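You operate a simulated robot arm through the tools that you are given. There is no shell and no other tool. Be economical: measure what you need, move in short steps, check, and stop when the job is done.

You are at the controls of a simulated robot arm. One attempt, no reset.

Task
Weigh the onions in the grey crock down under plate and stone.
Fine: brass scoop out of the grey crock and on to the rolling board; stand the grey stone aside on the plank bench, put the oak plate in and the stone on top of it, till the onions sink. Set down upright: brass scoop, grey stone.

It is judged by the outcome, as a careful person would: the job done as asked, and still so three seconds after it is handed in. It fails if anything else is knocked over, pushed out of place, dropped, spilled or broken.

Robot
A 7-joint arm with a two-finger parallel gripper, fixed in place. Base frame: the origin is at the foot of the arm, x ahead of it, y to its left, z up; the work surface is at about z = 0.8. Lengths are in m, angles in rad, forces in N, time in s.
With the tool pointing down near the work surface it reaches from about 0.34 to 0.74 m from the base axis. Its first joint turns from -2.007 to 2.007 rad. Payload 3.91 kg.
The TCP is the grasp point between the finger pads, 0.03 m short of the fingertips. In the tool frame z runs along the fingers and y along their closing line. Largest opening 0.11 m; finger width 0.02, thickness 0.01; the body of the gripper, 0.048 by 0.112 m, starts 0.055 m behind the TCP.
Orientation is told as [roll, pitch, yaw] about the base's x, y, z axes, in that order, counted from this pose: with the fingers straight down and closing along the base's y, the tool's x points along the base's -x, its y along +y and its z along -z.

Tools
- The arm moves only by the tool step_arm. Its argument "motion" is a list of rows, each a list of 7 numbers: the turn, a rotation vector about the tool's x, y, z in rad, then the shift along the tool's x, y, z in m, then the opening, from 0 (shut) to 1 (fully open). In form: [[rx, ry, rz, tx, ty, tz, hand], ...]. A call has 1 to 10 rows; each row is the pose to reach, as a shift and turn from the pose commanded when the call began, along the tool's axes at that moment. A row lasts 0.2 s, in which the tool goes at most 0.05 m and 0.15 rad; a call with a longer step from one row to the next is refused whole, and so is a gripper value outside its range. Where a pose cannot be reached the arm comes as near as it can. A force on the tool above 40 N (or 10 N above the force at the start of the call, whichever is more), or a blocked arm, ends the call early, and 0.2 s more pass. Each finger travels about 0.108 m/s and halts on what it meets, pressing with about 32 N; the grip force reading is that of the motor and also rises with nothing between the fingers. The clock runs only during rows and for 0.2 s after the last one: add rows that repeat a pose to give the fingers time. It gives the time, the measured TCP pose, the force on the tool (base axes), the opening and the grip force at its end, in the units of the frame above (readings bear some noise), with the torque about the TCP (base axes, N m) and any sound that the robot's microphone picked up.
- Cameras (640 x 400 px; columns grow to the right, rows downward): "scene" is fixed at [0.2235, 0.6504, 1.5667]; the picture's right is [-0.79, -0.62, 0.00], its down [-0.58, 0.74, -0.34] and it looks along [0.21, -0.27, -0.94] (base axes); focal length 214 px, centre (320, 200). "wrist" rides on the gripper at [0.072, 0.017, -0.103] in the tool frame; the picture's right is [-0.23, 0.97, 0.00], its down [-0.76, -0.18, -0.62] and it looks along [-0.61, -0.14, 0.78] (tool axes); focal length 222 px, centre (320, 200). There is no depth. A picture from a camera that has moved, and an enlarged one, comes with that camera's place and axes in the base frame and with its lens.
- get_image(camera): a new picture of that camera. The clock stands still meanwhile.
- lift_body(by): slides the trunk up (or, below 0, down) by that many m; the arm rides with it, the base frame stays. It gives what a move gives, with no picture.
- inspect(camera, box): a new picture of the part [left, top, right, bottom] of that camera's present view, enlarged. The clock stands still meanwhile.
- job_done(): hands the job in; it is judged then, once.

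Go step by step. Nothing tells you positions but the pictures and the camera data: compare them with the known pose of the tool, close in by small moves and look again before you grip or let go. The budget is 120 turns and 68 pictures, counting those below and the enlarged ones. Unless the task says otherwise, let go and move clear before handing in, and close with one line.

The tools are called after "Request:" by a JSON object that holds its "api" and its "payload". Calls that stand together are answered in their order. step_arm: Moves the arm, as the interface text tells. Its arguments: {"type":"object","properties":{"motion":{"type":"array"}},"required":["motion"]} The other tools are called the same way: lift_body (by) slides the trunk up or down; get_image (camera) takes a picture; inspect (camera, box) takes an enlarged picture of a part of a camera's view; job_done () hands the job in.

At the start:

```text
clock: 0.0
ee_pos: [0.3528, 0.2993, 1.2412]
tool_rot: [0.001, -0.002, -0.001]
ft_force: [0.3, -0.5, -0.4]
ft_torque: [0.01, 0.0, 0.0]
finger_gap: 0.1099
gripper_force: 0.1
trunk travel left (down, up): [-0.75, 0.24]
```

scene: 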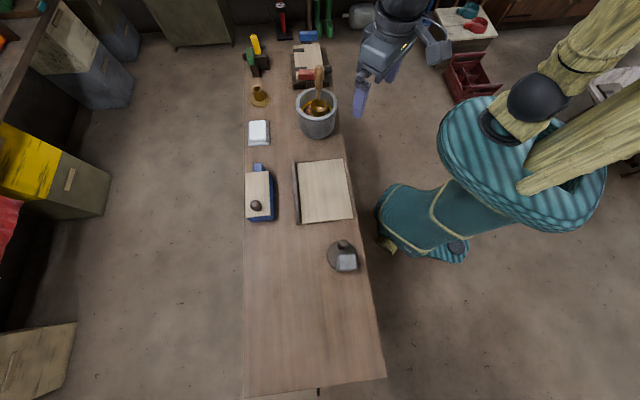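
wrist: 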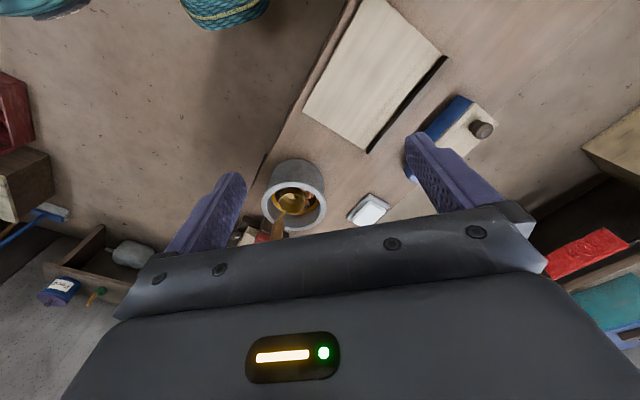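

I see a bench with the grey crock (scoop in it), a rolling board, and a dark plate with a grey stone. I'll enlarge those parts first.

Request:
{"api": "inspect", "payload": {"camera": "scene", "box": [230, 30, 390, 130]}}

Request:
{"api": "inspect", "payload": {"camera": "scene", "box": [240, 130, 400, 230]}}

Request:
{"api": "inspect", "payload": {"camera": "scene", "box": [304, 220, 384, 270]}}

Request:
{"api": "inspect", "payload": {"camera": "scene", "box": [285, 60, 365, 140]}}

```text
4.00 times, centred on (310, 80) of scene
camera zoom: at [0.2235, 0.6504, 1.5667], right [-0.79, -0.62, 0.0], down [-0.58, 0.74, -0.34], along [0.21, -0.27, -0.94], focal length 858 px, centre (360, 680)
```

zoom: 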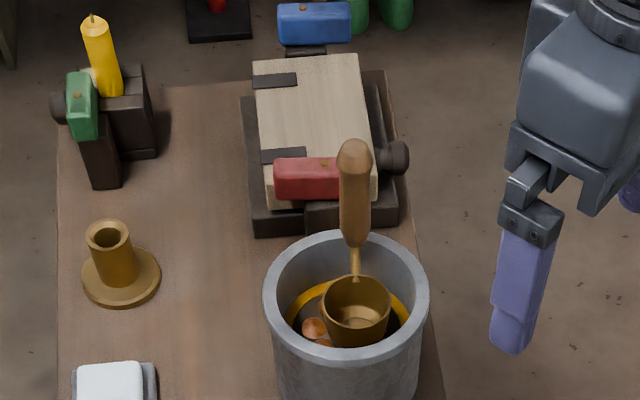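

```text
4.00 times, centred on (320, 180) of scene
camera zoom: at [0.2235, 0.6504, 1.5667], right [-0.79, -0.62, 0.0], down [-0.58, 0.74, -0.34], along [0.21, -0.27, -0.94], focal length 858 px, centre (320, 280)
```

zoom: 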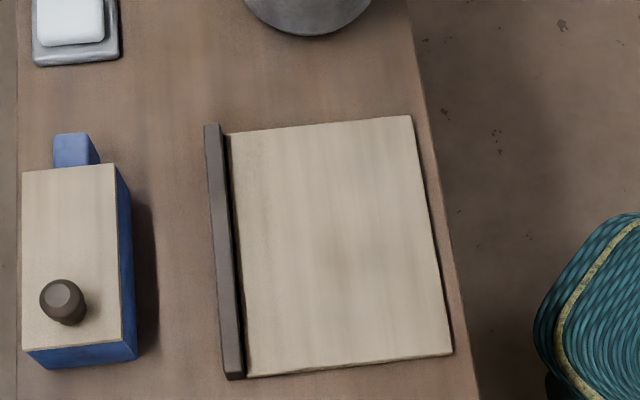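

```text
8.00 times, centred on (344, 245) of scene
camera zoom: at [0.2235, 0.6504, 1.5667], right [-0.79, -0.62, 0.0], down [-0.58, 0.74, -0.34], along [0.21, -0.27, -0.94], focal length 1716 px, centre (128, -160)
```

zoom: 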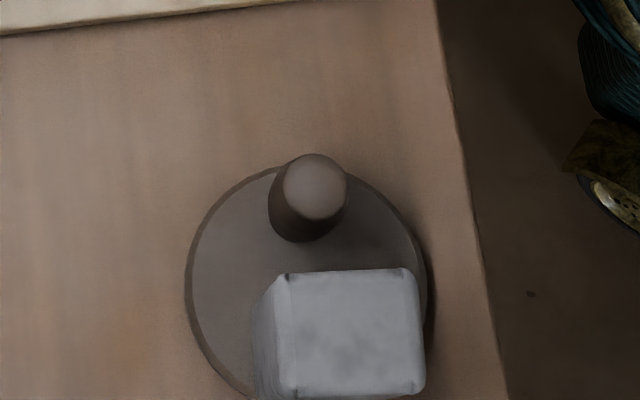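

```text
5.00 times, centred on (325, 100) of scene
camera zoom: at [0.2235, 0.6504, 1.5667], right [-0.79, -0.62, 0.0], down [-0.58, 0.74, -0.34], along [0.21, -0.27, -0.94], focal length 1072 px, centre (295, 700)
```

zoom: 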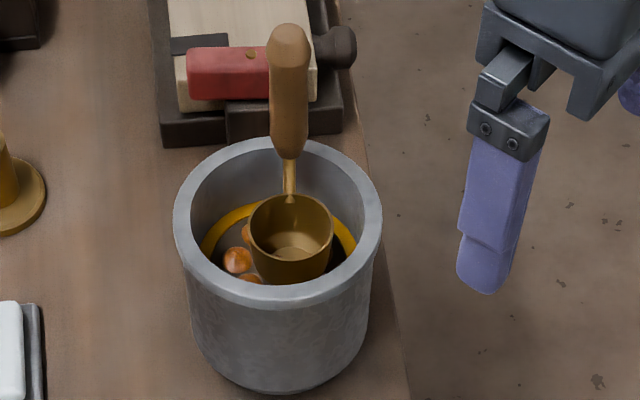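

The crock is near (0.62, 0.16) with its rim at about z 0.915. The scoop's handle stands upright near (0.64, 0.125), with its top at about 1.03. I'll move closer and look again.

Request:
{"api": "step_arm", "payload": {"motion": [[0, 0, -0.12, -0.03, -0.018, 0.01, 1], [0, 0, -0.24, -0.06, -0.036, 0.02, 1], [0, 0, -0.36, -0.09, -0.054, 0.03, 1], [0, 0, -0.48, -0.12, -0.072, 0.04, 1], [0, 0, -0.6, -0.15, -0.09, 0.05, 1], [0, 0, -0.6, -0.15, -0.09, 0.05, 1]]}}

Request:
{"api": "get_image", "payload": {"camera": "wrist"}}

Request:
{"api": "get_image", "payload": {"camera": "scene"}}

```text
clock: 1.4
ee_pos: [0.5028, 0.2101, 1.1931]
tool_rot: [0.001, 0.001, 0.603]
ft_force: [-0.1, -0.1, 0.9]
ft_torque: [-0.01, -0.03, 0.02]
finger_gap: 0.1099
gripper_force: 0.1
trunk travel left (down, up): [-0.75, 0.24]
```

```text
61 pictures are left
camera wrist: at [0.4329, 0.1821, 1.2954], right [-0.36, 0.93, 0.0], down [0.73, 0.28, 0.62], along [0.58, 0.23, -0.78], focal length 222 px, centre (320, 200)
```

wrist: 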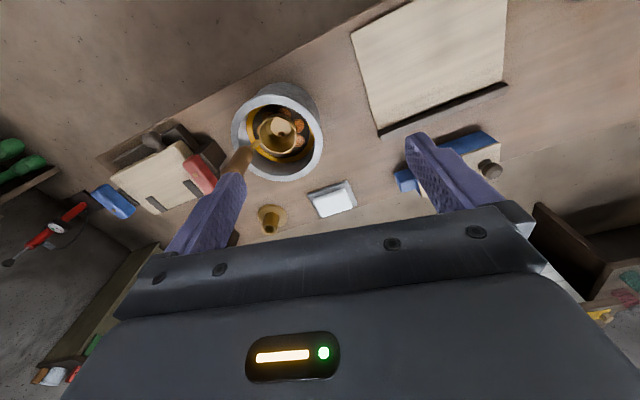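

```text
60 pictures are left
```

scene: 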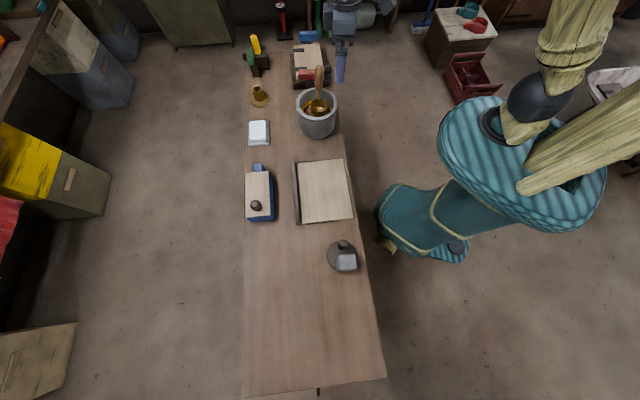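

The handle shows up in the wrist view, so I'll enlarge it to triangulate its position.

Request:
{"api": "inspect", "payload": {"camera": "wrist", "box": [200, 75, 340, 195]}}

```text
3.33 times, centred on (270, 135) of wrist
camera zoom: at [0.4329, 0.1821, 1.2954], right [-0.36, 0.93, 0.0], down [0.73, 0.28, 0.62], along [0.58, 0.23, -0.78], focal length 740 px, centre (487, 417)
```

zoom: 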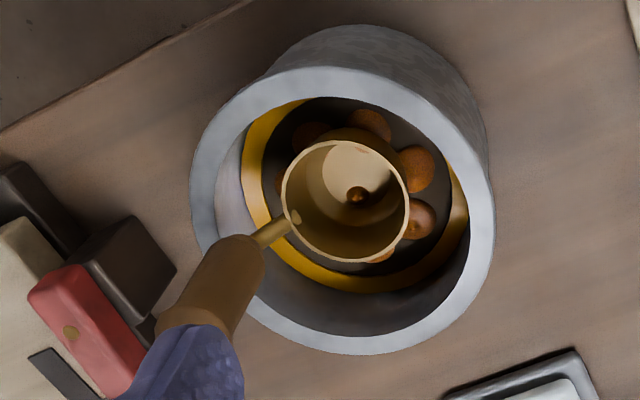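

The handle comes out at about (0.632, 0.134), top at z 1.04, and the crock centre at about (0.613, 0.170). I'll move above the handle and lower partway.

Request:
{"api": "step_arm", "payload": {"motion": [[0, 0, 0, -0.0158, -0.034, 0, 1], [0, 0, 0, -0.0316, -0.068, 0, 1], [0, 0, 0, -0.0474, -0.102, 0, 1], [0, 0, 0, -0.0632, -0.1358, 0, 1], [0, 0, 0, -0.0632, -0.1358, 0.04, 1], [0, 0, 0, -0.0632, -0.1358, 0.08, 1], [0, 0, 0, -0.0632, -0.1358, 0.11, 1], [0, 0, 0, -0.0632, -0.1358, 0.11, 1]]}}

Request:
{"api": "get_image", "payload": {"camera": "wrist"}}

Request:
{"api": "inspect", "payload": {"camera": "scene", "box": [270, 30, 370, 140]}}

```text
clock: 3.2
ee_pos: [0.6347, 0.135, 1.0801]
tool_rot: [0.0, 0.001, 0.6]
ft_force: [-0.2, -0.7, 0.2]
ft_torque: [-0.01, -0.03, 0.02]
finger_gap: 0.1102
gripper_force: 0.0
trunk travel left (down, up): [-0.75, 0.24]
```

```text
58 pictures are left
camera wrist: at [0.5657, 0.1068, 1.1826], right [-0.36, 0.93, 0.0], down [0.73, 0.28, 0.62], along [0.58, 0.23, -0.78], focal length 222 px, centre (320, 200)
```

wrist: 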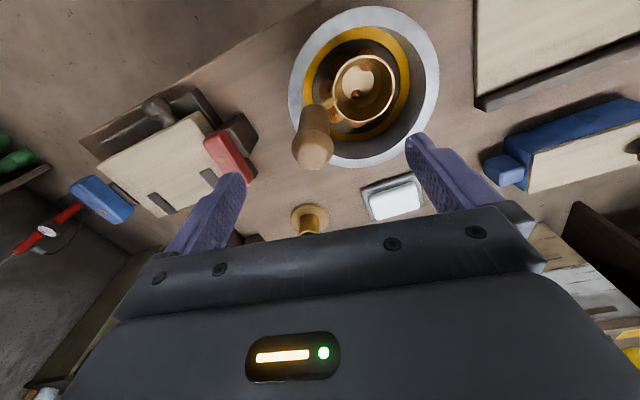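

```text
3.64 times, centred on (320, 85) of scene
camera zoom: at [0.2235, 0.6504, 1.5667], right [-0.79, -0.62, 0.0], down [-0.58, 0.74, -0.34], along [0.21, -0.27, -0.94], focal length 780 px, centre (320, 618)
```

zoom: 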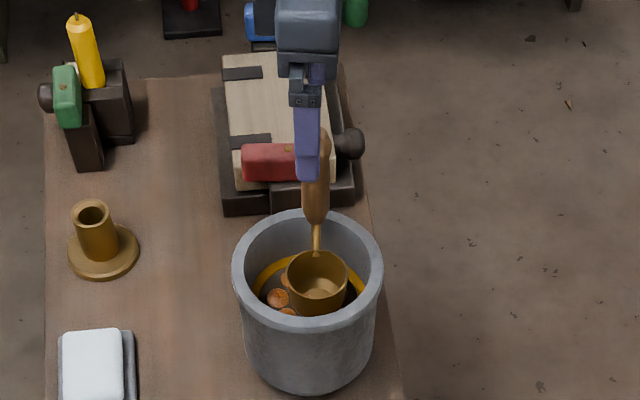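

The handle is well centred between the fingers. I'll lower to grip height, making a small correction, and close.

Request:
{"api": "step_arm", "payload": {"motion": [[0, 0, 0, 0.004, -0.003, 0.03, 1], [0, 0, 0, 0.004, -0.003, 0.06, 1], [0, 0, 0, 0.004, -0.003, 0.083, 1], [0, 0, 0, 0.004, -0.003, 0.083, 0.7], [0, 0, 0, 0.004, -0.003, 0.083, 0.4], [0, 0, 0, 0.004, -0.003, 0.083, 0.1], [0, 0, 0, 0.004, -0.003, 0.083, 0.1], [0, 0, 0, 0.004, -0.003, 0.083, 0.1]]}}

Request:
{"api": "get_image", "payload": {"camera": "wrist"}}

```text
clock: 5.0
ee_pos: [0.6305, 0.1289, 0.9993]
tool_rot: [-0.001, -0.001, 0.601]
ft_force: [0.7, -0.1, -1.1]
ft_torque: [-0.05, -0.02, -0.02]
finger_gap: 0.0267
gripper_force: 32.5
trunk travel left (down, up): [-0.75, 0.24]
```

```text
56 pictures are left
camera wrist: at [0.5613, 0.1019, 1.1012], right [-0.36, 0.93, 0.0], down [0.73, 0.28, 0.62], along [0.58, 0.23, -0.78], focal length 222 px, centre (320, 200)
```

wrist: 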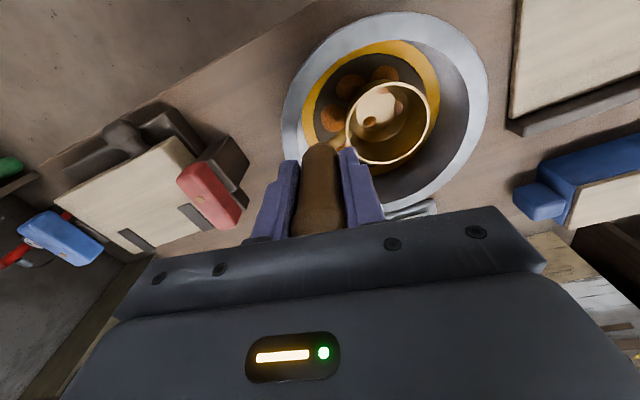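

The handle is gripped. I'll lift it slowly straight up.

Request:
{"api": "step_arm", "payload": {"motion": [[0, 0, 0, 0, 0, -0.02, 0.1], [0, 0, 0, 0, 0, -0.04, 0.1], [0, 0, 0, 0, 0, -0.06, 0.1], [0, 0, 0, 0, 0, -0.08, 0.1], [0, 0, 0, 0, 0, -0.1, 0.1], [0, 0, 0, 0, 0, -0.12, 0.1], [0, 0, 0, 0, 0, -0.14, 0.1], [0, 0, 0, 0, 0, -0.16, 0.1], [0, 0, 0, 0, 0, -0.16, 0.1]]}}

Request:
{"api": "get_image", "payload": {"camera": "wrist"}}

Request:
{"api": "inspect", "payload": {"camera": "scene", "box": [270, 30, 370, 140]}}

```text
clock: 7.0
ee_pos: [0.6299, 0.1263, 1.1585]
tool_rot: [0.0, -0.001, 0.601]
ft_force: [0.3, 0.3, -1.2]
ft_torque: [-0.01, -0.04, 0.02]
finger_gap: 0.0266
gripper_force: 32.1
trunk travel left (down, up): [-0.75, 0.24]
```

```text
55 pictures are left
camera wrist: at [0.5612, 0.0984, 1.2613], right [-0.36, 0.93, 0.0], down [0.73, 0.28, 0.62], along [0.58, 0.23, -0.78], focal length 222 px, centre (320, 200)
```

wrist: 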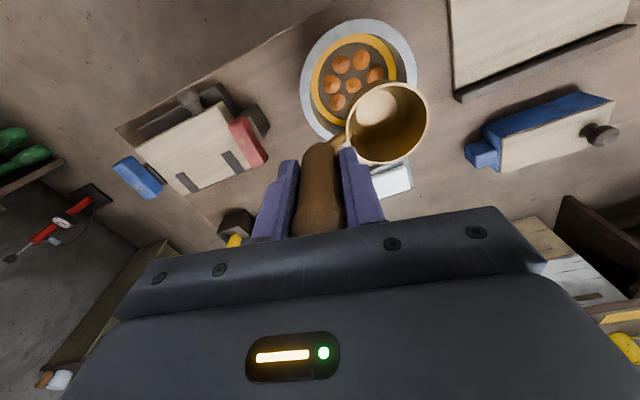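

```text
3.64 times, centred on (320, 85) of scene
camera zoom: at [0.2235, 0.6504, 1.5667], right [-0.79, -0.62, 0.0], down [-0.58, 0.74, -0.34], along [0.21, -0.27, -0.94], focal length 780 px, centre (320, 618)
```

zoom: 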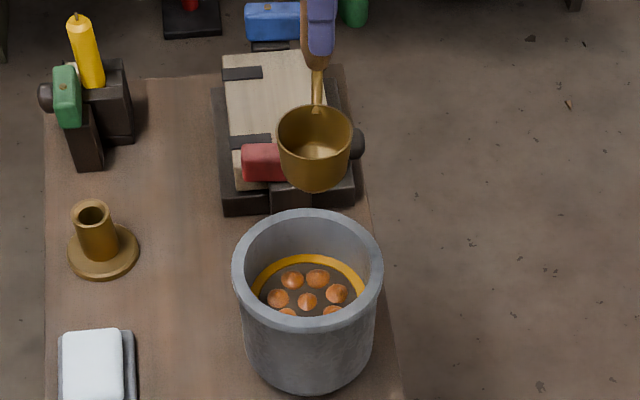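

The scoop is out, empty and hanging upright, with its cup bottom about 0.113 below the TCP. I'll carry it over the board centre.

Request:
{"api": "step_arm", "payload": {"motion": [[0, 0, 0, 0.004, 0.033, 0, 0.1], [0, 0, 0, 0.009, 0.073, 0, 0.1], [0, 0, 0, 0.014, 0.115, 0, 0.1], [0, 0, 0, 0.019, 0.157, 0, 0.1], [0, 0, 0, 0.024, 0.199, 0, 0.1], [0, 0, 0, 0.029, 0.241, 0, 0.1], [0, 0, 0, 0.034, 0.283, 0, 0.1], [0, 0, 0, 0.038, 0.316, 0, 0.1], [0, 0, 0, 0.038, 0.316, 0, 0.1]]}}

Request:
{"api": "inspect", "payload": {"camera": "scene", "box": [240, 110, 400, 230]}}

Request:
{"api": "get_image", "payload": {"camera": "wrist"}}

```text
clock: 9.0
ee_pos: [0.422, 0.3657, 1.1577]
tool_rot: [0.0, 0.0, 0.602]
ft_force: [0.4, -0.2, -0.8]
ft_torque: [-0.02, -0.07, -0.01]
finger_gap: 0.0266
gripper_force: 32.3
trunk travel left (down, up): [-0.75, 0.24]
```

```text
3.33 times, centred on (320, 170) of scene
camera zoom: at [0.2235, 0.6504, 1.5667], right [-0.79, -0.62, 0.0], down [-0.58, 0.74, -0.34], along [0.21, -0.27, -0.94], focal length 715 px, centre (320, 300)
```

zoom: 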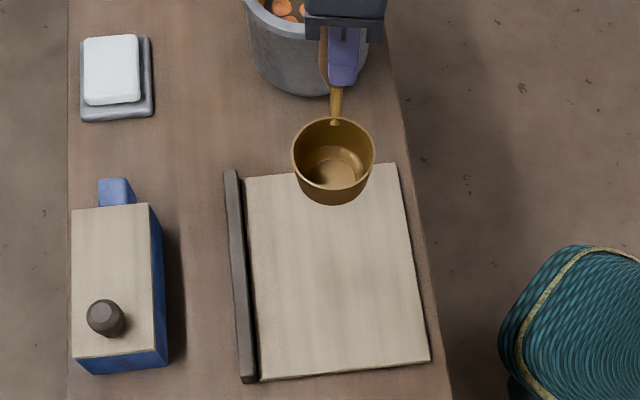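

```text
52 pictures are left
camera wrist: at [0.3537, 0.3375, 1.2603], right [-0.36, 0.93, 0.0], down [0.73, 0.28, 0.62], along [0.58, 0.23, -0.78], focal length 222 px, centre (320, 200)
```

wrist: 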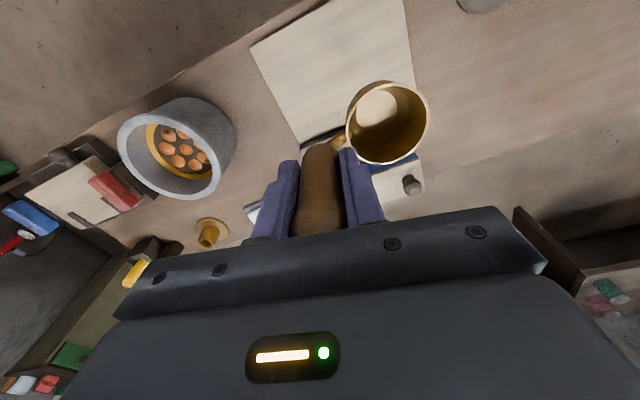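

The scoop is over the board. I'll lower until the cup bottom is a few centimetres above it, then check.

Request:
{"api": "step_arm", "payload": {"motion": [[0, 0, 0, 0, 0, 0.03, 0.1], [0, 0, 0, 0, 0, 0.06, 0.1], [0, 0, 0, 0, 0, 0.09, 0.1], [0, 0, 0, 0, 0, 0.12, 0.1], [0, 0, 0, 0, 0, 0.15, 0.1], [0, 0, 0, 0, 0, 0.18, 0.1], [0, 0, 0, 0, 0, 0.19, 0.1], [0, 0, 0, 0, 0, 0.19, 0.1]]}}

Request:
{"api": "inspect", "payload": {"camera": "scene", "box": [270, 130, 380, 230]}}

```text
clock: 10.8
ee_pos: [0.4207, 0.3667, 0.969]
tool_rot: [0.0, 0.0, 0.601]
ft_force: [0.7, -0.3, -2.0]
ft_torque: [-0.02, -0.01, -0.01]
finger_gap: 0.0265
gripper_force: 32.2
trunk travel left (down, up): [-0.75, 0.24]
```

```text
4.00 times, centred on (325, 180) of scene
camera zoom: at [0.2235, 0.6504, 1.5667], right [-0.79, -0.62, 0.0], down [-0.58, 0.74, -0.34], along [0.21, -0.27, -0.94], focal length 858 px, centre (300, 280)
```

zoom: 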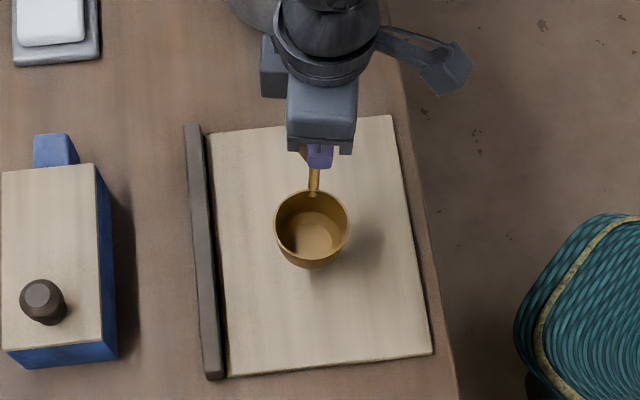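

Good placement, well within the board. I'll lower in small steps until it touches.

Request:
{"api": "step_arm", "payload": {"motion": [[0, 0, 0, 0, 0, 0.01, 0.1], [0, 0, 0, 0, 0, 0.018, 0.1], [0, 0, 0, 0, 0, 0.024, 0.1], [0, 0, 0, 0, 0, 0.028, 0.1], [0, 0, 0, 0, 0, 0.032, 0.1]]}}

```text
clock: 12.0
ee_pos: [0.4207, 0.3663, 0.9367]
tool_rot: [-0.001, 0.0, 0.601]
ft_force: [0.7, -0.2, -1.3]
ft_torque: [-0.03, -0.02, 0.03]
finger_gap: 0.0265
gripper_force: 31.7
trunk travel left (down, up): [-0.75, 0.24]
```

Request:
{"api": "step_arm", "payload": {"motion": [[0, 0, 0, 0, 0, 0.003, 0.1], [0, 0, 0, 0, 0, 0.006, 0.1], [0, 0, 0, 0, 0, 0.009, 0.1], [0, 0, 0, 0, 0, 0.012, 0.1], [0, 0, 0, 0, 0, 0.015, 0.1], [0, 0, 0, 0, 0, 0.018, 0.1]]}}

Request:
{"api": "inspect", "payload": {"camera": "scene", "box": [270, 130, 380, 230]}}

```text
clock: 13.4
ee_pos: [0.4196, 0.3665, 0.9198]
tool_rot: [0.001, -0.003, 0.6]
ft_force: [1.1, -0.8, 23.4]
ft_torque: [0.98, 0.15, -0.03]
finger_gap: 0.0265
gripper_force: 32.3
trunk travel left (down, up): [-0.75, 0.24]
```

```text
4.00 times, centred on (325, 180) of scene
camera zoom: at [0.2235, 0.6504, 1.5667], right [-0.79, -0.62, 0.0], down [-0.58, 0.74, -0.34], along [0.21, -0.27, -0.94], focal length 858 px, centre (300, 280)
```

zoom: 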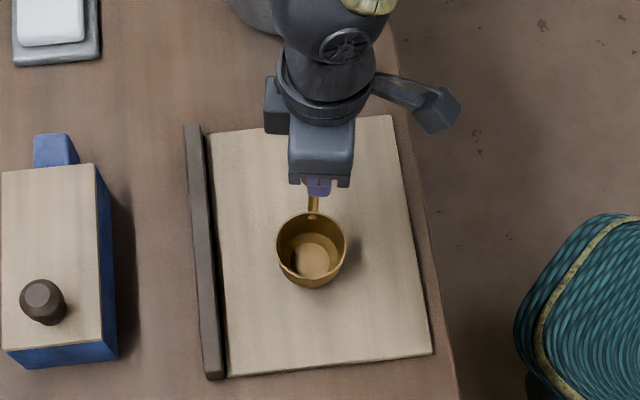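

The cup is touching the board. I'll ease the pressure and open slowly.

Request:
{"api": "step_arm", "payload": {"motion": [[0, 0, 0, 0, 0, -0.002, 0.1], [0, 0, 0, 0, 0, -0.002, 0.22], [0, 0, 0, 0, 0, -0.002, 0.26], [0, 0, 0, 0, 0, -0.002, 0.3], [0, 0, 0, 0, 0, -0.002, 0.4], [0, 0, 0, 0, 0, -0.002, 0.4]]}}

Request:
{"api": "get_image", "payload": {"camera": "wrist"}}

```text
clock: 14.8
ee_pos: [0.4196, 0.3671, 0.9207]
tool_rot: [-0.001, -0.001, 0.601]
ft_force: [0.0, -0.1, -0.2]
ft_torque: [-0.02, 0.04, 0.03]
finger_gap: 0.0437
gripper_force: 0.0
trunk travel left (down, up): [-0.75, 0.24]
```

```text
49 pictures are left
camera wrist: at [0.3519, 0.3405, 1.0233], right [-0.36, 0.93, 0.0], down [0.73, 0.28, 0.62], along [0.58, 0.23, -0.78], focal length 222 px, centre (320, 200)
```

wrist: 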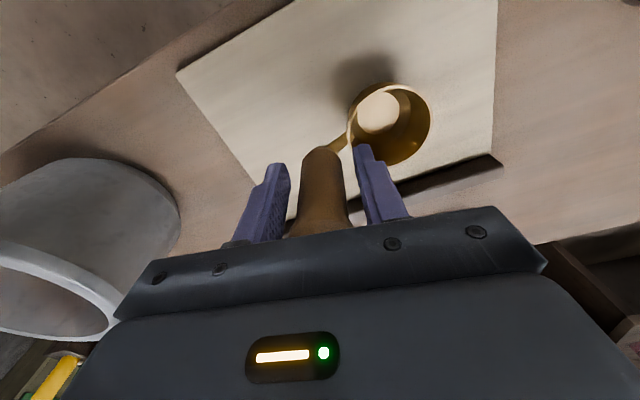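

The scoop stands free. I'll open fully and rise straight up clear of it.

Request:
{"api": "step_arm", "payload": {"motion": [[0, 0, 0, 0, 0, 0, 0.6], [0, 0, 0, 0, 0, -0.03, 0.6], [0, 0, 0, 0, 0, -0.07, 0.6], [0, 0, 0, 0, 0, -0.11, 0.6], [0, 0, 0, 0, 0, -0.15, 0.8], [0, 0, 0, 0, 0, -0.19, 1], [0, 0, 0, 0, 0, -0.23, 1]]}}

Request:
{"api": "step_arm", "payload": {"motion": [[0, 0, -0.12, 0.026, 0.01, 0, 1], [0, 0, -0.24, 0.052, 0.02, 0, 1], [0, 0, -0.36, 0.078, 0.03, 0, 1], [0, 0, -0.48, 0.104, 0.04, 0, 1], [0, 0, -0.6, 0.13, 0.05, 0, 1], [0, 0, -0.72, 0.156, 0.06, 0, 1], [0, 0, -0.84, 0.182, 0.07, 0, 1], [0, 0, -0.96, 0.21, 0.083, 0, 1], [0, 0, -0.96, 0.21, 0.083, 0, 1]]}}

Request:
{"api": "get_image", "payload": {"camera": "wrist"}}

Request:
{"api": "get_image", "payload": {"camera": "scene"}}

```text
clock: 16.4
ee_pos: [0.4192, 0.3651, 1.1523]
tool_rot: [0.0, 0.0, 0.6]
ft_force: [-0.1, -0.8, 0.3]
ft_torque: [0.02, -0.02, 0.01]
finger_gap: 0.1102
gripper_force: 0.1
trunk travel left (down, up): [-0.75, 0.24]
```

```text
clock: 18.4
ee_pos: [0.1983, 0.3173, 1.1516]
tool_rot: [-0.001, -0.002, 1.562]
ft_force: [-1.1, -0.3, -0.4]
ft_torque: [0.03, 0.0, -0.01]
finger_gap: 0.1101
gripper_force: 0.0
trunk travel left (down, up): [-0.75, 0.24]
```

```text
48 pictures are left
camera wrist: at [0.1812, 0.2458, 1.2544], right [-0.97, 0.24, 0.0], down [0.19, 0.76, 0.62], along [0.15, 0.61, -0.78], focal length 222 px, centre (320, 200)
```

wrist: 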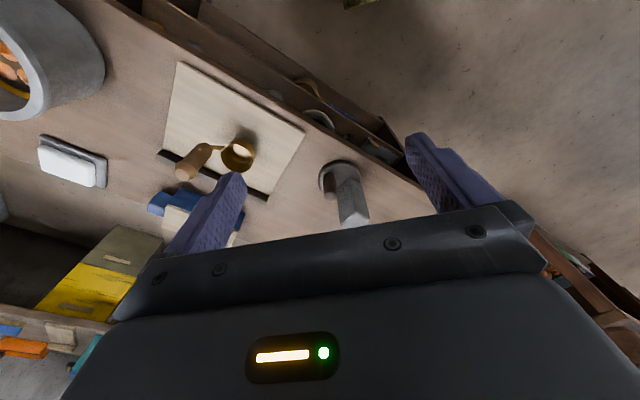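

```text
47 pictures are left
```

scene: 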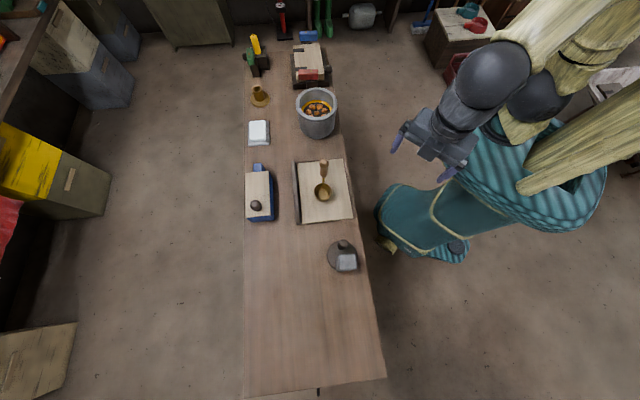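

Request:
{"api": "inspect", "payload": {"camera": "wrist", "box": [290, 140, 400, 230]}}

Request:
{"api": "inspect", "payload": {"camera": "scene", "box": [310, 230, 374, 280]}}

```text
4.44 times, centred on (345, 185) of wrist
camera zoom: at [0.1812, 0.2458, 1.2544], right [-0.97, 0.24, 0.0], down [0.19, 0.76, 0.62], along [0.15, 0.61, -0.78], focal length 987 px, centre (209, 267)
```

zoom: 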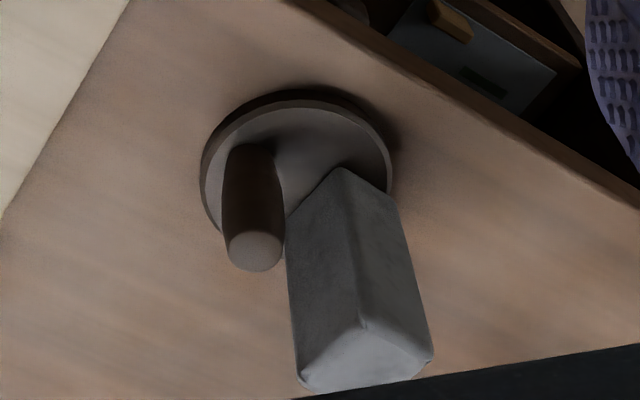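

```text
8.00 times, centred on (342, 255) of scene
camera zoom: at [0.2235, 0.6504, 1.5667], right [-0.79, -0.62, 0.0], down [-0.58, 0.74, -0.34], along [0.21, -0.27, -0.94], focal length 1716 px, centre (144, -240)
```

zoom: 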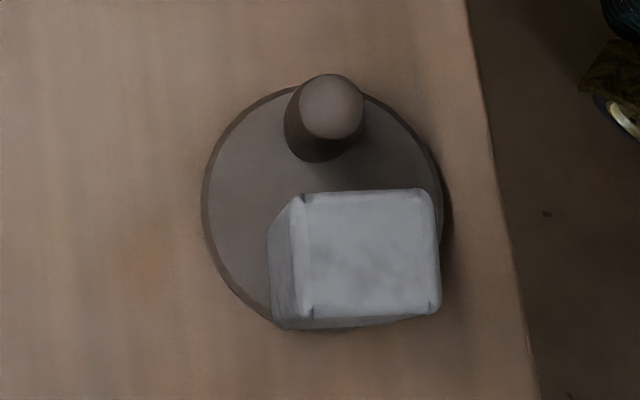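

The stone is a tall block, about 0.05 square, with its top at (0.187, 0.565, 0.932). It stands on the oak plate beside a tall knob at (0.228, 0.525). I'll go above the stone with yaw 2.25 so the fingers close on the faces away from the knob.

Request:
{"api": "step_arm", "payload": {"motion": [[0, 0, -0.115, -0.041, 0.002, 0, 1], [0, 0, -0.23, -0.083, 0.004, 0, 1], [0, 0, -0.345, -0.124, 0.006, 0, 1], [0, 0, -0.46, -0.165, 0.009, 0, 1], [0, 0, -0.575, -0.207, 0.011, 0, 1], [0, 0, -0.69, -0.248, 0.013, 0, 1], [0, 0, -0.69, -0.248, 0.013, 0.04, 1], [0, 0, -0.69, -0.248, 0.013, 0.08, 1], [0, 0, -0.69, -0.248, 0.013, 0.12, 1], [0, 0, -0.69, -0.248, 0.013, 0.12, 1]]}}

Request:
{"api": "get_image", "payload": {"camera": "wrist"}}

Request:
{"api": "inspect", "payload": {"camera": "scene", "box": [310, 220, 390, 280]}}

```text
clock: 20.6
ee_pos: [0.1905, 0.567, 1.0304]
tool_rot: [0.001, -0.001, 2.249]
ft_force: [0.0, -0.8, 0.7]
ft_torque: [-0.01, 0.0, -0.01]
finger_gap: 0.11
gripper_force: 0.0
trunk travel left (down, up): [-0.75, 0.24]
```

```text
44 pictures are left
camera wrist: at [0.2236, 0.4989, 1.1328], right [-0.9, -0.43, 0.0], down [-0.34, 0.7, 0.62], along [-0.27, 0.56, -0.78], focal length 222 px, centre (320, 200)
```

wrist: 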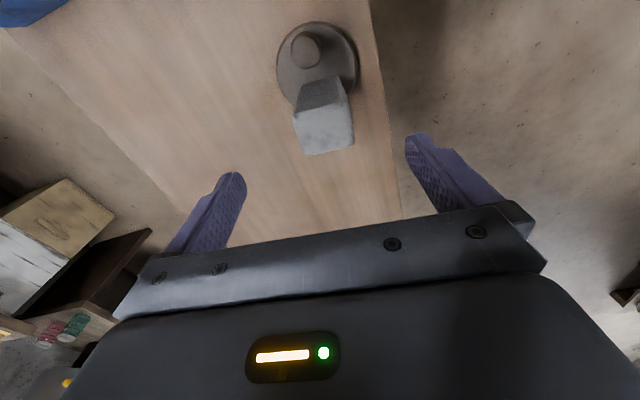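

```text
6.67 times, centred on (350, 250) of scene
camera zoom: at [0.2235, 0.6504, 1.5667], right [-0.79, -0.62, 0.0], down [-0.58, 0.74, -0.34], along [0.21, -0.27, -0.94], focal length 1430 px, centre (120, -133)
```

zoom: 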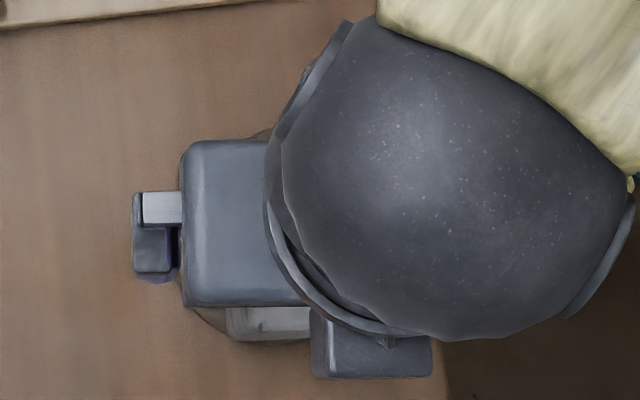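

Request:
{"api": "inspect", "payload": {"camera": "wrist", "box": [270, 20, 370, 160]}}

```text
2.86 times, centred on (320, 90) of wrist
camera zoom: at [0.2236, 0.4989, 1.1328], right [-0.9, -0.43, 0.0], down [-0.34, 0.7, 0.62], along [-0.27, 0.56, -0.78], focal length 635 px, centre (320, 514)
```

zoom: 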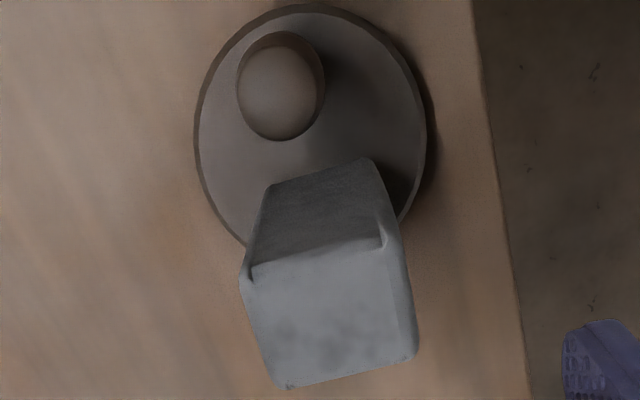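

The stone's faces line up with yaw 2.24 and its centre is at (0.186, 0.568). I'll correct a few mm, lower and grip.

Request:
{"api": "step_arm", "payload": {"motion": [[0, 0, 0, -0.004, 0.003, 0.03, 1], [0, 0, 0, -0.004, 0.003, 0.06, 1], [0, 0, 0, -0.004, 0.003, 0.09, 1], [0, 0, 0, -0.004, 0.003, 0.115, 1], [0, 0, 0, -0.004, 0.003, 0.127, 1], [0, 0, 0, -0.004, 0.003, 0.127, 0.75], [0, 0, 0, -0.004, 0.003, 0.127, 0.55], [0, 0, 0, -0.004, 0.003, 0.127, 0.35], [0, 0, 0, -0.004, 0.003, 0.127, 0.25], [0, 0, 0, -0.004, 0.003, 0.127, 0.25]]}}

Request:
{"api": "get_image", "payload": {"camera": "wrist"}}

```text
clock: 22.8
ee_pos: [0.185, 0.5667, 0.9044]
tool_rot: [0.002, 0.0, 2.25]
ft_force: [-0.3, -0.7, -0.3]
ft_torque: [0.03, 0.09, -0.03]
finger_gap: 0.0566
gripper_force: 32.4
trunk travel left (down, up): [-0.75, 0.24]
```

```text
41 pictures are left
camera wrist: at [0.2188, 0.5002, 1.0056], right [-0.9, -0.44, 0.0], down [-0.34, 0.7, 0.62], along [-0.27, 0.56, -0.78], focal length 222 px, centre (320, 200)
```

wrist: 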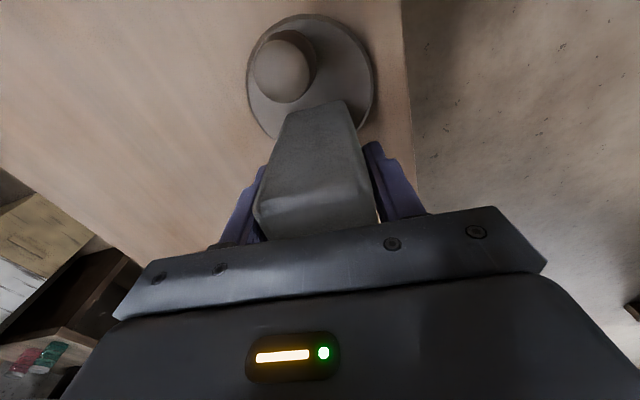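

The stone is gripped (gap 0.057). I'll lift it gently.

Request:
{"api": "step_arm", "payload": {"motion": [[0, 0, 0, 0, 0, -0.01, 0.25], [0, 0, 0, 0, 0, -0.03, 0.25], [0, 0, 0, 0, 0, -0.05, 0.25], [0, 0, 0, 0, 0, -0.07, 0.25], [0, 0, 0, 0, 0, -0.08, 0.25], [0, 0, 0, 0, 0, -0.08, 0.25]]}}

Request:
{"api": "get_image", "payload": {"camera": "wrist"}}

```text
clock: 24.2
ee_pos: [0.185, 0.5673, 0.984]
tool_rot: [0.0, -0.001, 2.251]
ft_force: [1.2, 0.4, -8.1]
ft_torque: [0.01, 0.0, 0.01]
finger_gap: 0.0564
gripper_force: 32.1
trunk travel left (down, up): [-0.75, 0.24]
```

```text
40 pictures are left
camera wrist: at [0.2181, 0.5004, 1.0865], right [-0.9, -0.44, 0.0], down [-0.34, 0.7, 0.62], along [-0.27, 0.56, -0.78], focal length 222 px, centre (320, 200)
```

wrist: 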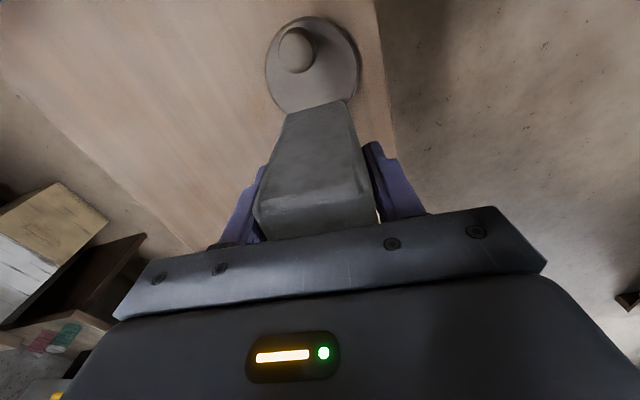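

The stone (about 0.8 kg) has left the plate, which stayed put. I'll carry it along the bench to about (0.13, 0.655) and lower it most of the way.

Request:
{"api": "step_arm", "payload": {"motion": [[0, 0, 0, -0.03, -0.004, 0, 0.25], [0, 0, 0, -0.06, -0.008, 0, 0.25], [0, 0, 0, -0.085, -0.011, 0, 0.25], [0, 0, 0, -0.103, -0.0126, 0, 0.25], [0, 0, 0, -0.103, -0.0126, 0.03, 0.25], [0, 0, 0, -0.103, -0.0126, 0.06, 0.25], [0, 0, 0, -0.103, -0.0126, 0.075, 0.25], [0, 0, 0, -0.103, -0.0126, 0.075, 0.25]]}}

Request:
{"api": "inspect", "payload": {"camera": "scene", "box": [290, 220, 410, 330]}}

Request:
{"api": "get_image", "payload": {"camera": "wrist"}}

```text
clock: 26.0
ee_pos: [0.1294, 0.6555, 0.9082]
tool_rot: [0.0, 0.002, 2.249]
ft_force: [-0.7, 0.3, -9.0]
ft_torque: [0.01, -0.04, 0.01]
finger_gap: 0.0564
gripper_force: 31.9
trunk travel left (down, up): [-0.75, 0.24]
```

```text
3.64 times, centred on (350, 275) of scene
camera zoom: at [0.2235, 0.6504, 1.5667], right [-0.79, -0.62, 0.0], down [-0.58, 0.74, -0.34], along [0.21, -0.27, -0.94], focal length 780 px, centre (211, -73)
```

zoom: 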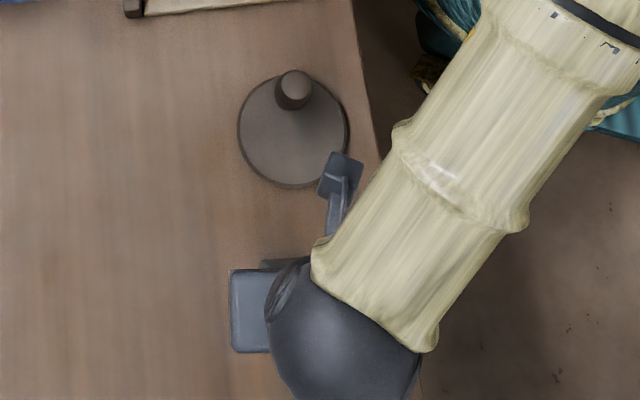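

```text
38 pictures are left
camera wrist: at [0.1621, 0.5883, 1.0104], right [-0.9, -0.44, 0.0], down [-0.34, 0.7, 0.62], along [-0.27, 0.56, -0.78], focal length 222 px, centre (320, 200)
```

wrist: 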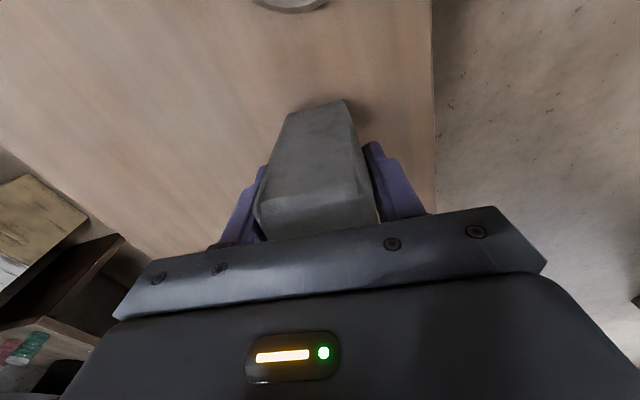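

The spot is clear and on the bench. I'll lower by small steps until it touches.

Request:
{"api": "step_arm", "payload": {"motion": [[0, 0, 0, 0, 0, 0.005, 0.25], [0, 0, 0, 0, 0, 0.009, 0.25], [0, 0, 0, 0, 0, 0.012, 0.25], [0, 0, 0, 0, 0, 0.015, 0.25], [0, 0, 0, 0, 0, 0.018, 0.25], [0, 0, 0, 0, 0, 0.021, 0.25]]}}

```text
clock: 27.4
ee_pos: [0.1292, 0.6537, 0.8878]
tool_rot: [-0.003, -0.001, 2.249]
ft_force: [0.3, -1.7, 4.2]
ft_torque: [-0.66, -0.01, 0.15]
finger_gap: 0.0562
gripper_force: 31.8
trunk travel left (down, up): [-0.75, 0.24]
```

It is touching. I'll let go gently, then rise.

Request:
{"api": "step_arm", "payload": {"motion": [[0, 0, 0, 0, 0, -0.0005, 0.45], [0, 0, 0, 0, 0, -0.0005, 0.52], [0, 0, 0, 0, 0, -0.0005, 0.58], [0, 0, 0, 0, 0, -0.0005, 0.65], [0, 0, 0, 0, 0, -0.0005, 0.8], [0, 0, 0, 0, 0, -0.0005, 0.8], [0, 0, 0, 0, 0, -0.03, 0.8], [0, 0, 0, 0, 0, -0.07, 0.8], [0, 0, 0, 0, 0, -0.11, 0.8], [0, 0, 0, 0, 0, -0.15, 0.8]]}}

Request:
{"api": "get_image", "payload": {"camera": "wrist"}}

```text
clock: 29.6
ee_pos: [0.1288, 0.6538, 1.0387]
tool_rot: [0.001, 0.0, 2.25]
ft_force: [0.3, 0.2, -1.0]
ft_torque: [-0.02, 0.02, 0.03]
finger_gap: 0.0877
gripper_force: 0.1
trunk travel left (down, up): [-0.75, 0.24]
```

```text
37 pictures are left
camera wrist: at [0.1622, 0.5861, 1.1412], right [-0.9, -0.44, 0.0], down [-0.34, 0.7, 0.62], along [-0.27, 0.56, -0.78], focal length 222 px, centre (320, 200)
```

wrist: 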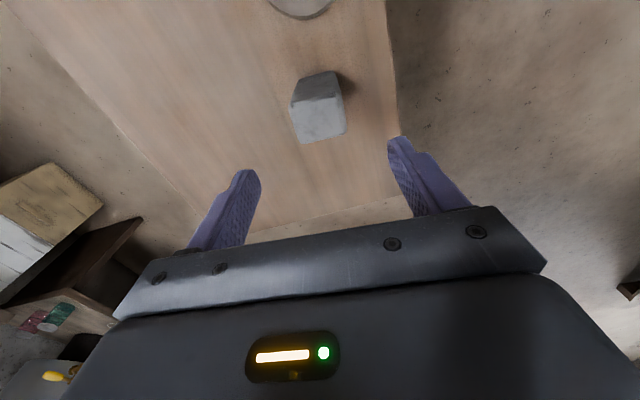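

The stone stands upright. Next I'll move above the plate's knob, turning so the fingers close along the knob-to-plate-centre line.

Request:
{"api": "step_arm", "payload": {"motion": [[0, 0, 0.148, 0.0163, 0, -0.01, 0.8], [0, 0, 0.296, 0.0325, 0, -0.02, 0.8], [0, 0, 0.444, 0.0488, 0.001, -0.03, 0.8], [0, 0, 0.592, 0.065, 0.001, -0.03, 0.8], [0, 0, 0.74, 0.0813, 0.002, -0.03, 0.8], [0, 0, 0.888, 0.0976, 0.002, -0.03, 0.8], [0, 0, 1.036, 0.1138, 0.003, -0.03, 0.8], [0, 0, 1.184, 0.13, 0.003, -0.03, 0.8], [0, 0, 1.332, 0.1463, 0.004, -0.03, 0.8], [0, 0, 1.48, 0.1626, 0.004, -0.03, 0.8]]}}

Request:
{"api": "get_image", "payload": {"camera": "wrist"}}

Request:
{"api": "inspect", "payload": {"camera": "scene", "box": [290, 220, 410, 330]}}

```text
clock: 31.8
ee_pos: [0.2316, 0.5242, 1.0672]
tool_rot: [0.001, 0.0, 0.766]
ft_force: [0.3, 0.8, 0.2]
ft_torque: [-0.03, 0.02, -0.02]
finger_gap: 0.0881
gripper_force: 0.0
trunk travel left (down, up): [-0.75, 0.24]
```

```text
36 pictures are left
camera wrist: at [0.1688, 0.4857, 1.1691], right [-0.51, 0.86, 0.0], down [0.67, 0.4, 0.62], along [0.53, 0.32, -0.78], focal length 222 px, centre (320, 200)
```

wrist: 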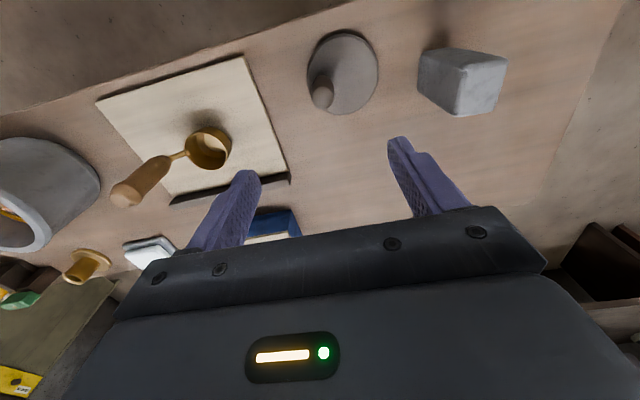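

```text
3.64 times, centred on (350, 275) of scene
camera zoom: at [0.2235, 0.6504, 1.5667], right [-0.79, -0.62, 0.0], down [-0.58, 0.74, -0.34], along [0.21, -0.27, -0.94], focal length 780 px, centre (211, -73)
```

zoom: 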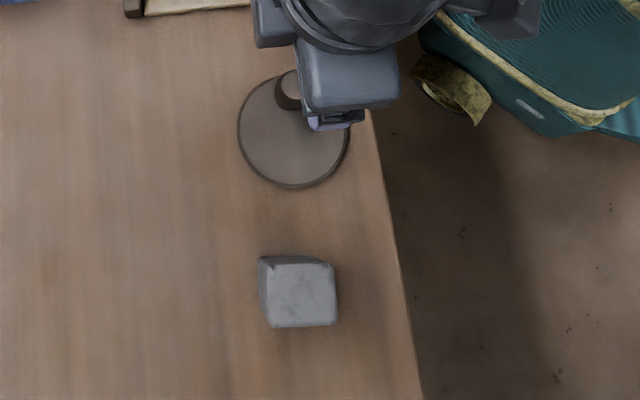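

Request:
{"api": "inspect", "payload": {"camera": "wrist", "box": [280, 20, 400, 130]}}

```text
3.64 times, centred on (340, 75) of wrist
camera zoom: at [0.1688, 0.4857, 1.1691], right [-0.51, 0.86, 0.0], down [0.67, 0.4, 0.62], along [0.53, 0.32, -0.78], focal length 808 px, centre (247, 654)
```

zoom: 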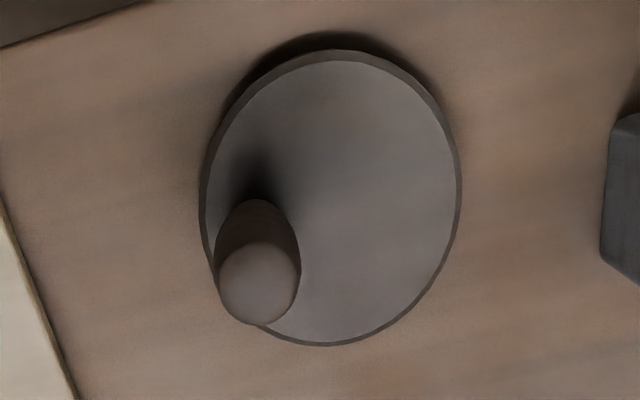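

The knob top is at (0.225, 0.524) and the plate centre is about (0.204, 0.5465). I'll lower to z 0.874 and close on the knob.

Request:
{"api": "step_arm", "payload": {"motion": [[0, 0, 0, 0.0048, 0.0046, 0.04, 0.8], [0, 0, 0, 0.0048, 0.0046, 0.08, 0.8], [0, 0, 0, 0.0048, 0.0046, 0.12, 0.8], [0, 0, 0, 0.0048, 0.0046, 0.16, 0.8], [0, 0, 0, 0.0048, 0.0046, 0.18, 0.8], [0, 0, 0, 0.0048, 0.0046, 0.193, 0.8], [0, 0, 0, 0.0048, 0.0046, 0.193, 0.8]]}}

Request:
{"api": "get_image", "payload": {"camera": "wrist"}}

```text
clock: 33.4
ee_pos: [0.2209, 0.5263, 0.8719]
tool_rot: [0.003, -0.001, 0.77]
ft_force: [-0.6, 0.1, -0.1]
ft_torque: [0.0, -0.01, -0.02]
finger_gap: 0.0879
gripper_force: 0.2
trunk travel left (down, up): [-0.75, 0.24]
```

```text
33 pictures are left
camera wrist: at [0.158, 0.4888, 0.9761], right [-0.52, 0.86, 0.0], down [0.67, 0.4, 0.62], along [0.53, 0.32, -0.78], focal length 222 px, centre (320, 200)
```

wrist: 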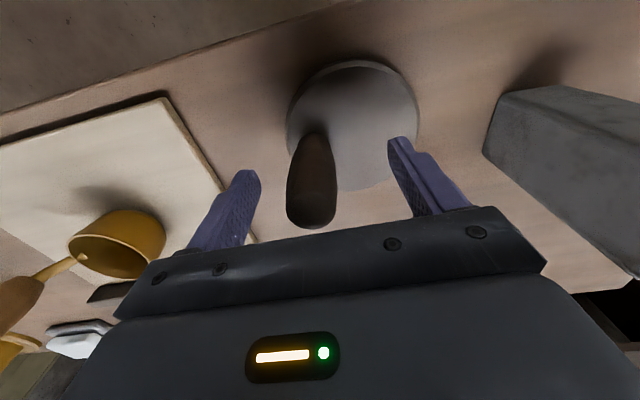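

The knob sits about 5 mm to the left of centre between the fingers. I'll correct that and close.

Request:
{"api": "step_arm", "payload": {"motion": [[0, 0, 0, 0, -0.0048, 0, 0.8], [0, 0, 0, 0, -0.0048, 0, 0.6], [0, 0, 0, 0, -0.0048, 0, 0.45], [0, 0, 0, 0, -0.0048, 0, 0.3], [0, 0, 0, 0, -0.0048, 0, 0.1], [0, 0, 0, 0, -0.0048, 0, 0.08], [0, 0, 0, 0, -0.0048, 0, 0.08]]}}

Request:
{"api": "get_image", "payload": {"camera": "wrist"}}

```text
clock: 35.0
ee_pos: [0.2245, 0.5232, 0.8737]
tool_rot: [0.0, 0.0, 0.769]
ft_force: [-0.5, 0.3, -0.1]
ft_torque: [-0.02, -0.06, -0.01]
finger_gap: 0.0298
gripper_force: 32.2
trunk travel left (down, up): [-0.75, 0.24]
```

```text
32 pictures are left
camera wrist: at [0.1614, 0.4846, 0.9769], right [-0.51, 0.86, 0.0], down [0.67, 0.4, 0.62], along [0.53, 0.32, -0.78], focal length 222 px, centre (320, 200)
```

wrist: 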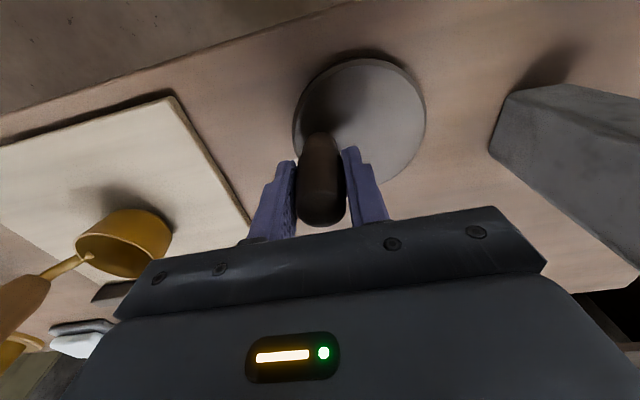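

The knob is gripped. I'll lift slowly and check that the plate hangs level.

Request:
{"api": "step_arm", "payload": {"motion": [[0, 0, 0, 0, 0, -0.005, 0.08], [0, 0, 0, 0, 0, -0.02, 0.08], [0, 0, 0, 0, 0, -0.05, 0.08], [0, 0, 0, 0, 0, -0.09, 0.08], [0, 0, 0, 0, 0, -0.13, 0.08], [0, 0, 0, 0, 0, -0.17, 0.08], [0, 0, 0, 0, 0, -0.21, 0.08], [0, 0, 0, 0, 0, -0.24, 0.08], [0, 0, 0, 0, 0, -0.266, 0.08], [0, 0, 0, 0, 0, -0.266, 0.08]]}}

Request:
{"api": "get_image", "payload": {"camera": "wrist"}}

```text
clock: 37.2
ee_pos: [0.2231, 0.5224, 1.1412]
tool_rot: [0.0, 0.0, 0.77]
ft_force: [-0.1, -0.9, 0.0]
ft_torque: [-0.02, 0.02, 0.0]
finger_gap: 0.0302
gripper_force: 31.6
trunk travel left (down, up): [-0.75, 0.24]
```

```text
31 pictures are left
camera wrist: at [0.1617, 0.4846, 1.2437], right [-0.51, 0.86, 0.0], down [0.67, 0.4, 0.62], along [0.53, 0.32, -0.78], focal length 222 px, centre (320, 200)
```

wrist: 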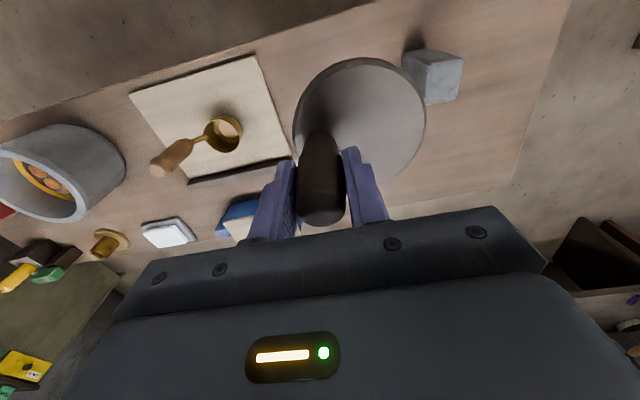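

The plate is level in the grip. I'll carry it high across to the crock.

Request:
{"api": "step_arm", "payload": {"motion": [[0, 0, 0, -0.001, -0.03, 0, 0.08], [0, 0, 0, -0.002, -0.07, 0, 0.08], [0, 0, 0, -0.003, -0.115, 0, 0.08], [0, 0, 0, -0.004, -0.16, 0, 0.08], [0, 0, 0, -0.005, -0.205, 0, 0.08], [0, 0, 0, -0.006, -0.25, 0, 0.08], [0, 0, 0, -0.007, -0.295, 0, 0.08], [0, 0, 0, -0.008, -0.34, 0, 0.08], [0, 0, 0, -0.009, -0.385, 0, 0.08], [0, 0, 0, -0.01, -0.42, 0, 0.08]]}}

Request:
{"api": "step_arm", "payload": {"motion": [[0, 0, 0.13, -0.001, -0.021, 0, 0.08], [0, 0, 0.26, -0.001, -0.042, 0, 0.08], [0, 0, 0.39, -0.002, -0.063, 0, 0.08], [0, 0, 0.52, -0.002, -0.084, 0, 0.08], [0, 0, 0.65, -0.003, -0.105, 0, 0.08], [0, 0, 0.77, -0.003, -0.1264, 0, 0.08], [0, 0, 0.77, -0.003, -0.1264, 0, 0.08]]}}

Request:
{"api": "get_image", "payload": {"camera": "wrist"}}

Request:
{"api": "inspect", "payload": {"camera": "scene", "box": [260, 40, 380, 140]}}

```text
clock: 39.4
ee_pos: [0.5249, 0.2262, 1.1397]
tool_rot: [0.002, 0.0, 0.772]
ft_force: [1.9, 0.3, -1.2]
ft_torque: [-0.02, 0.01, -0.02]
finger_gap: 0.03
gripper_force: 32.1
trunk travel left (down, up): [-0.75, 0.24]
```

```text
clock: 41.0
ee_pos: [0.6159, 0.1371, 1.1413]
tool_rot: [0.0, 0.0, -0.003]
ft_force: [0.0, 0.2, -0.4]
ft_torque: [-0.02, 0.01, 0.0]
finger_gap: 0.03
gripper_force: 31.6
trunk travel left (down, up): [-0.75, 0.24]
```

```text
30 pictures are left
camera wrist: at [0.5434, 0.1542, 1.2441], right [0.23, 0.97, 0.0], down [0.76, -0.18, 0.62], along [0.61, -0.14, -0.78], focal length 222 px, centre (320, 200)
```

wrist: 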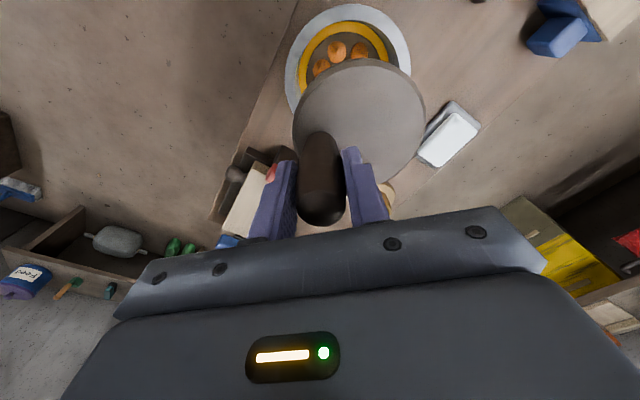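

```text
4.00 times, centred on (320, 90) of scene
camera zoom: at [0.2235, 0.6504, 1.5667], right [-0.79, -0.62, 0.0], down [-0.58, 0.74, -0.34], along [0.21, -0.27, -0.94], focal length 858 px, centre (320, 640)
```

zoom: 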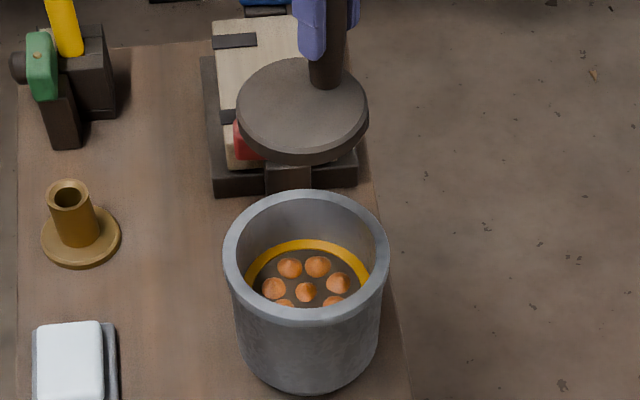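

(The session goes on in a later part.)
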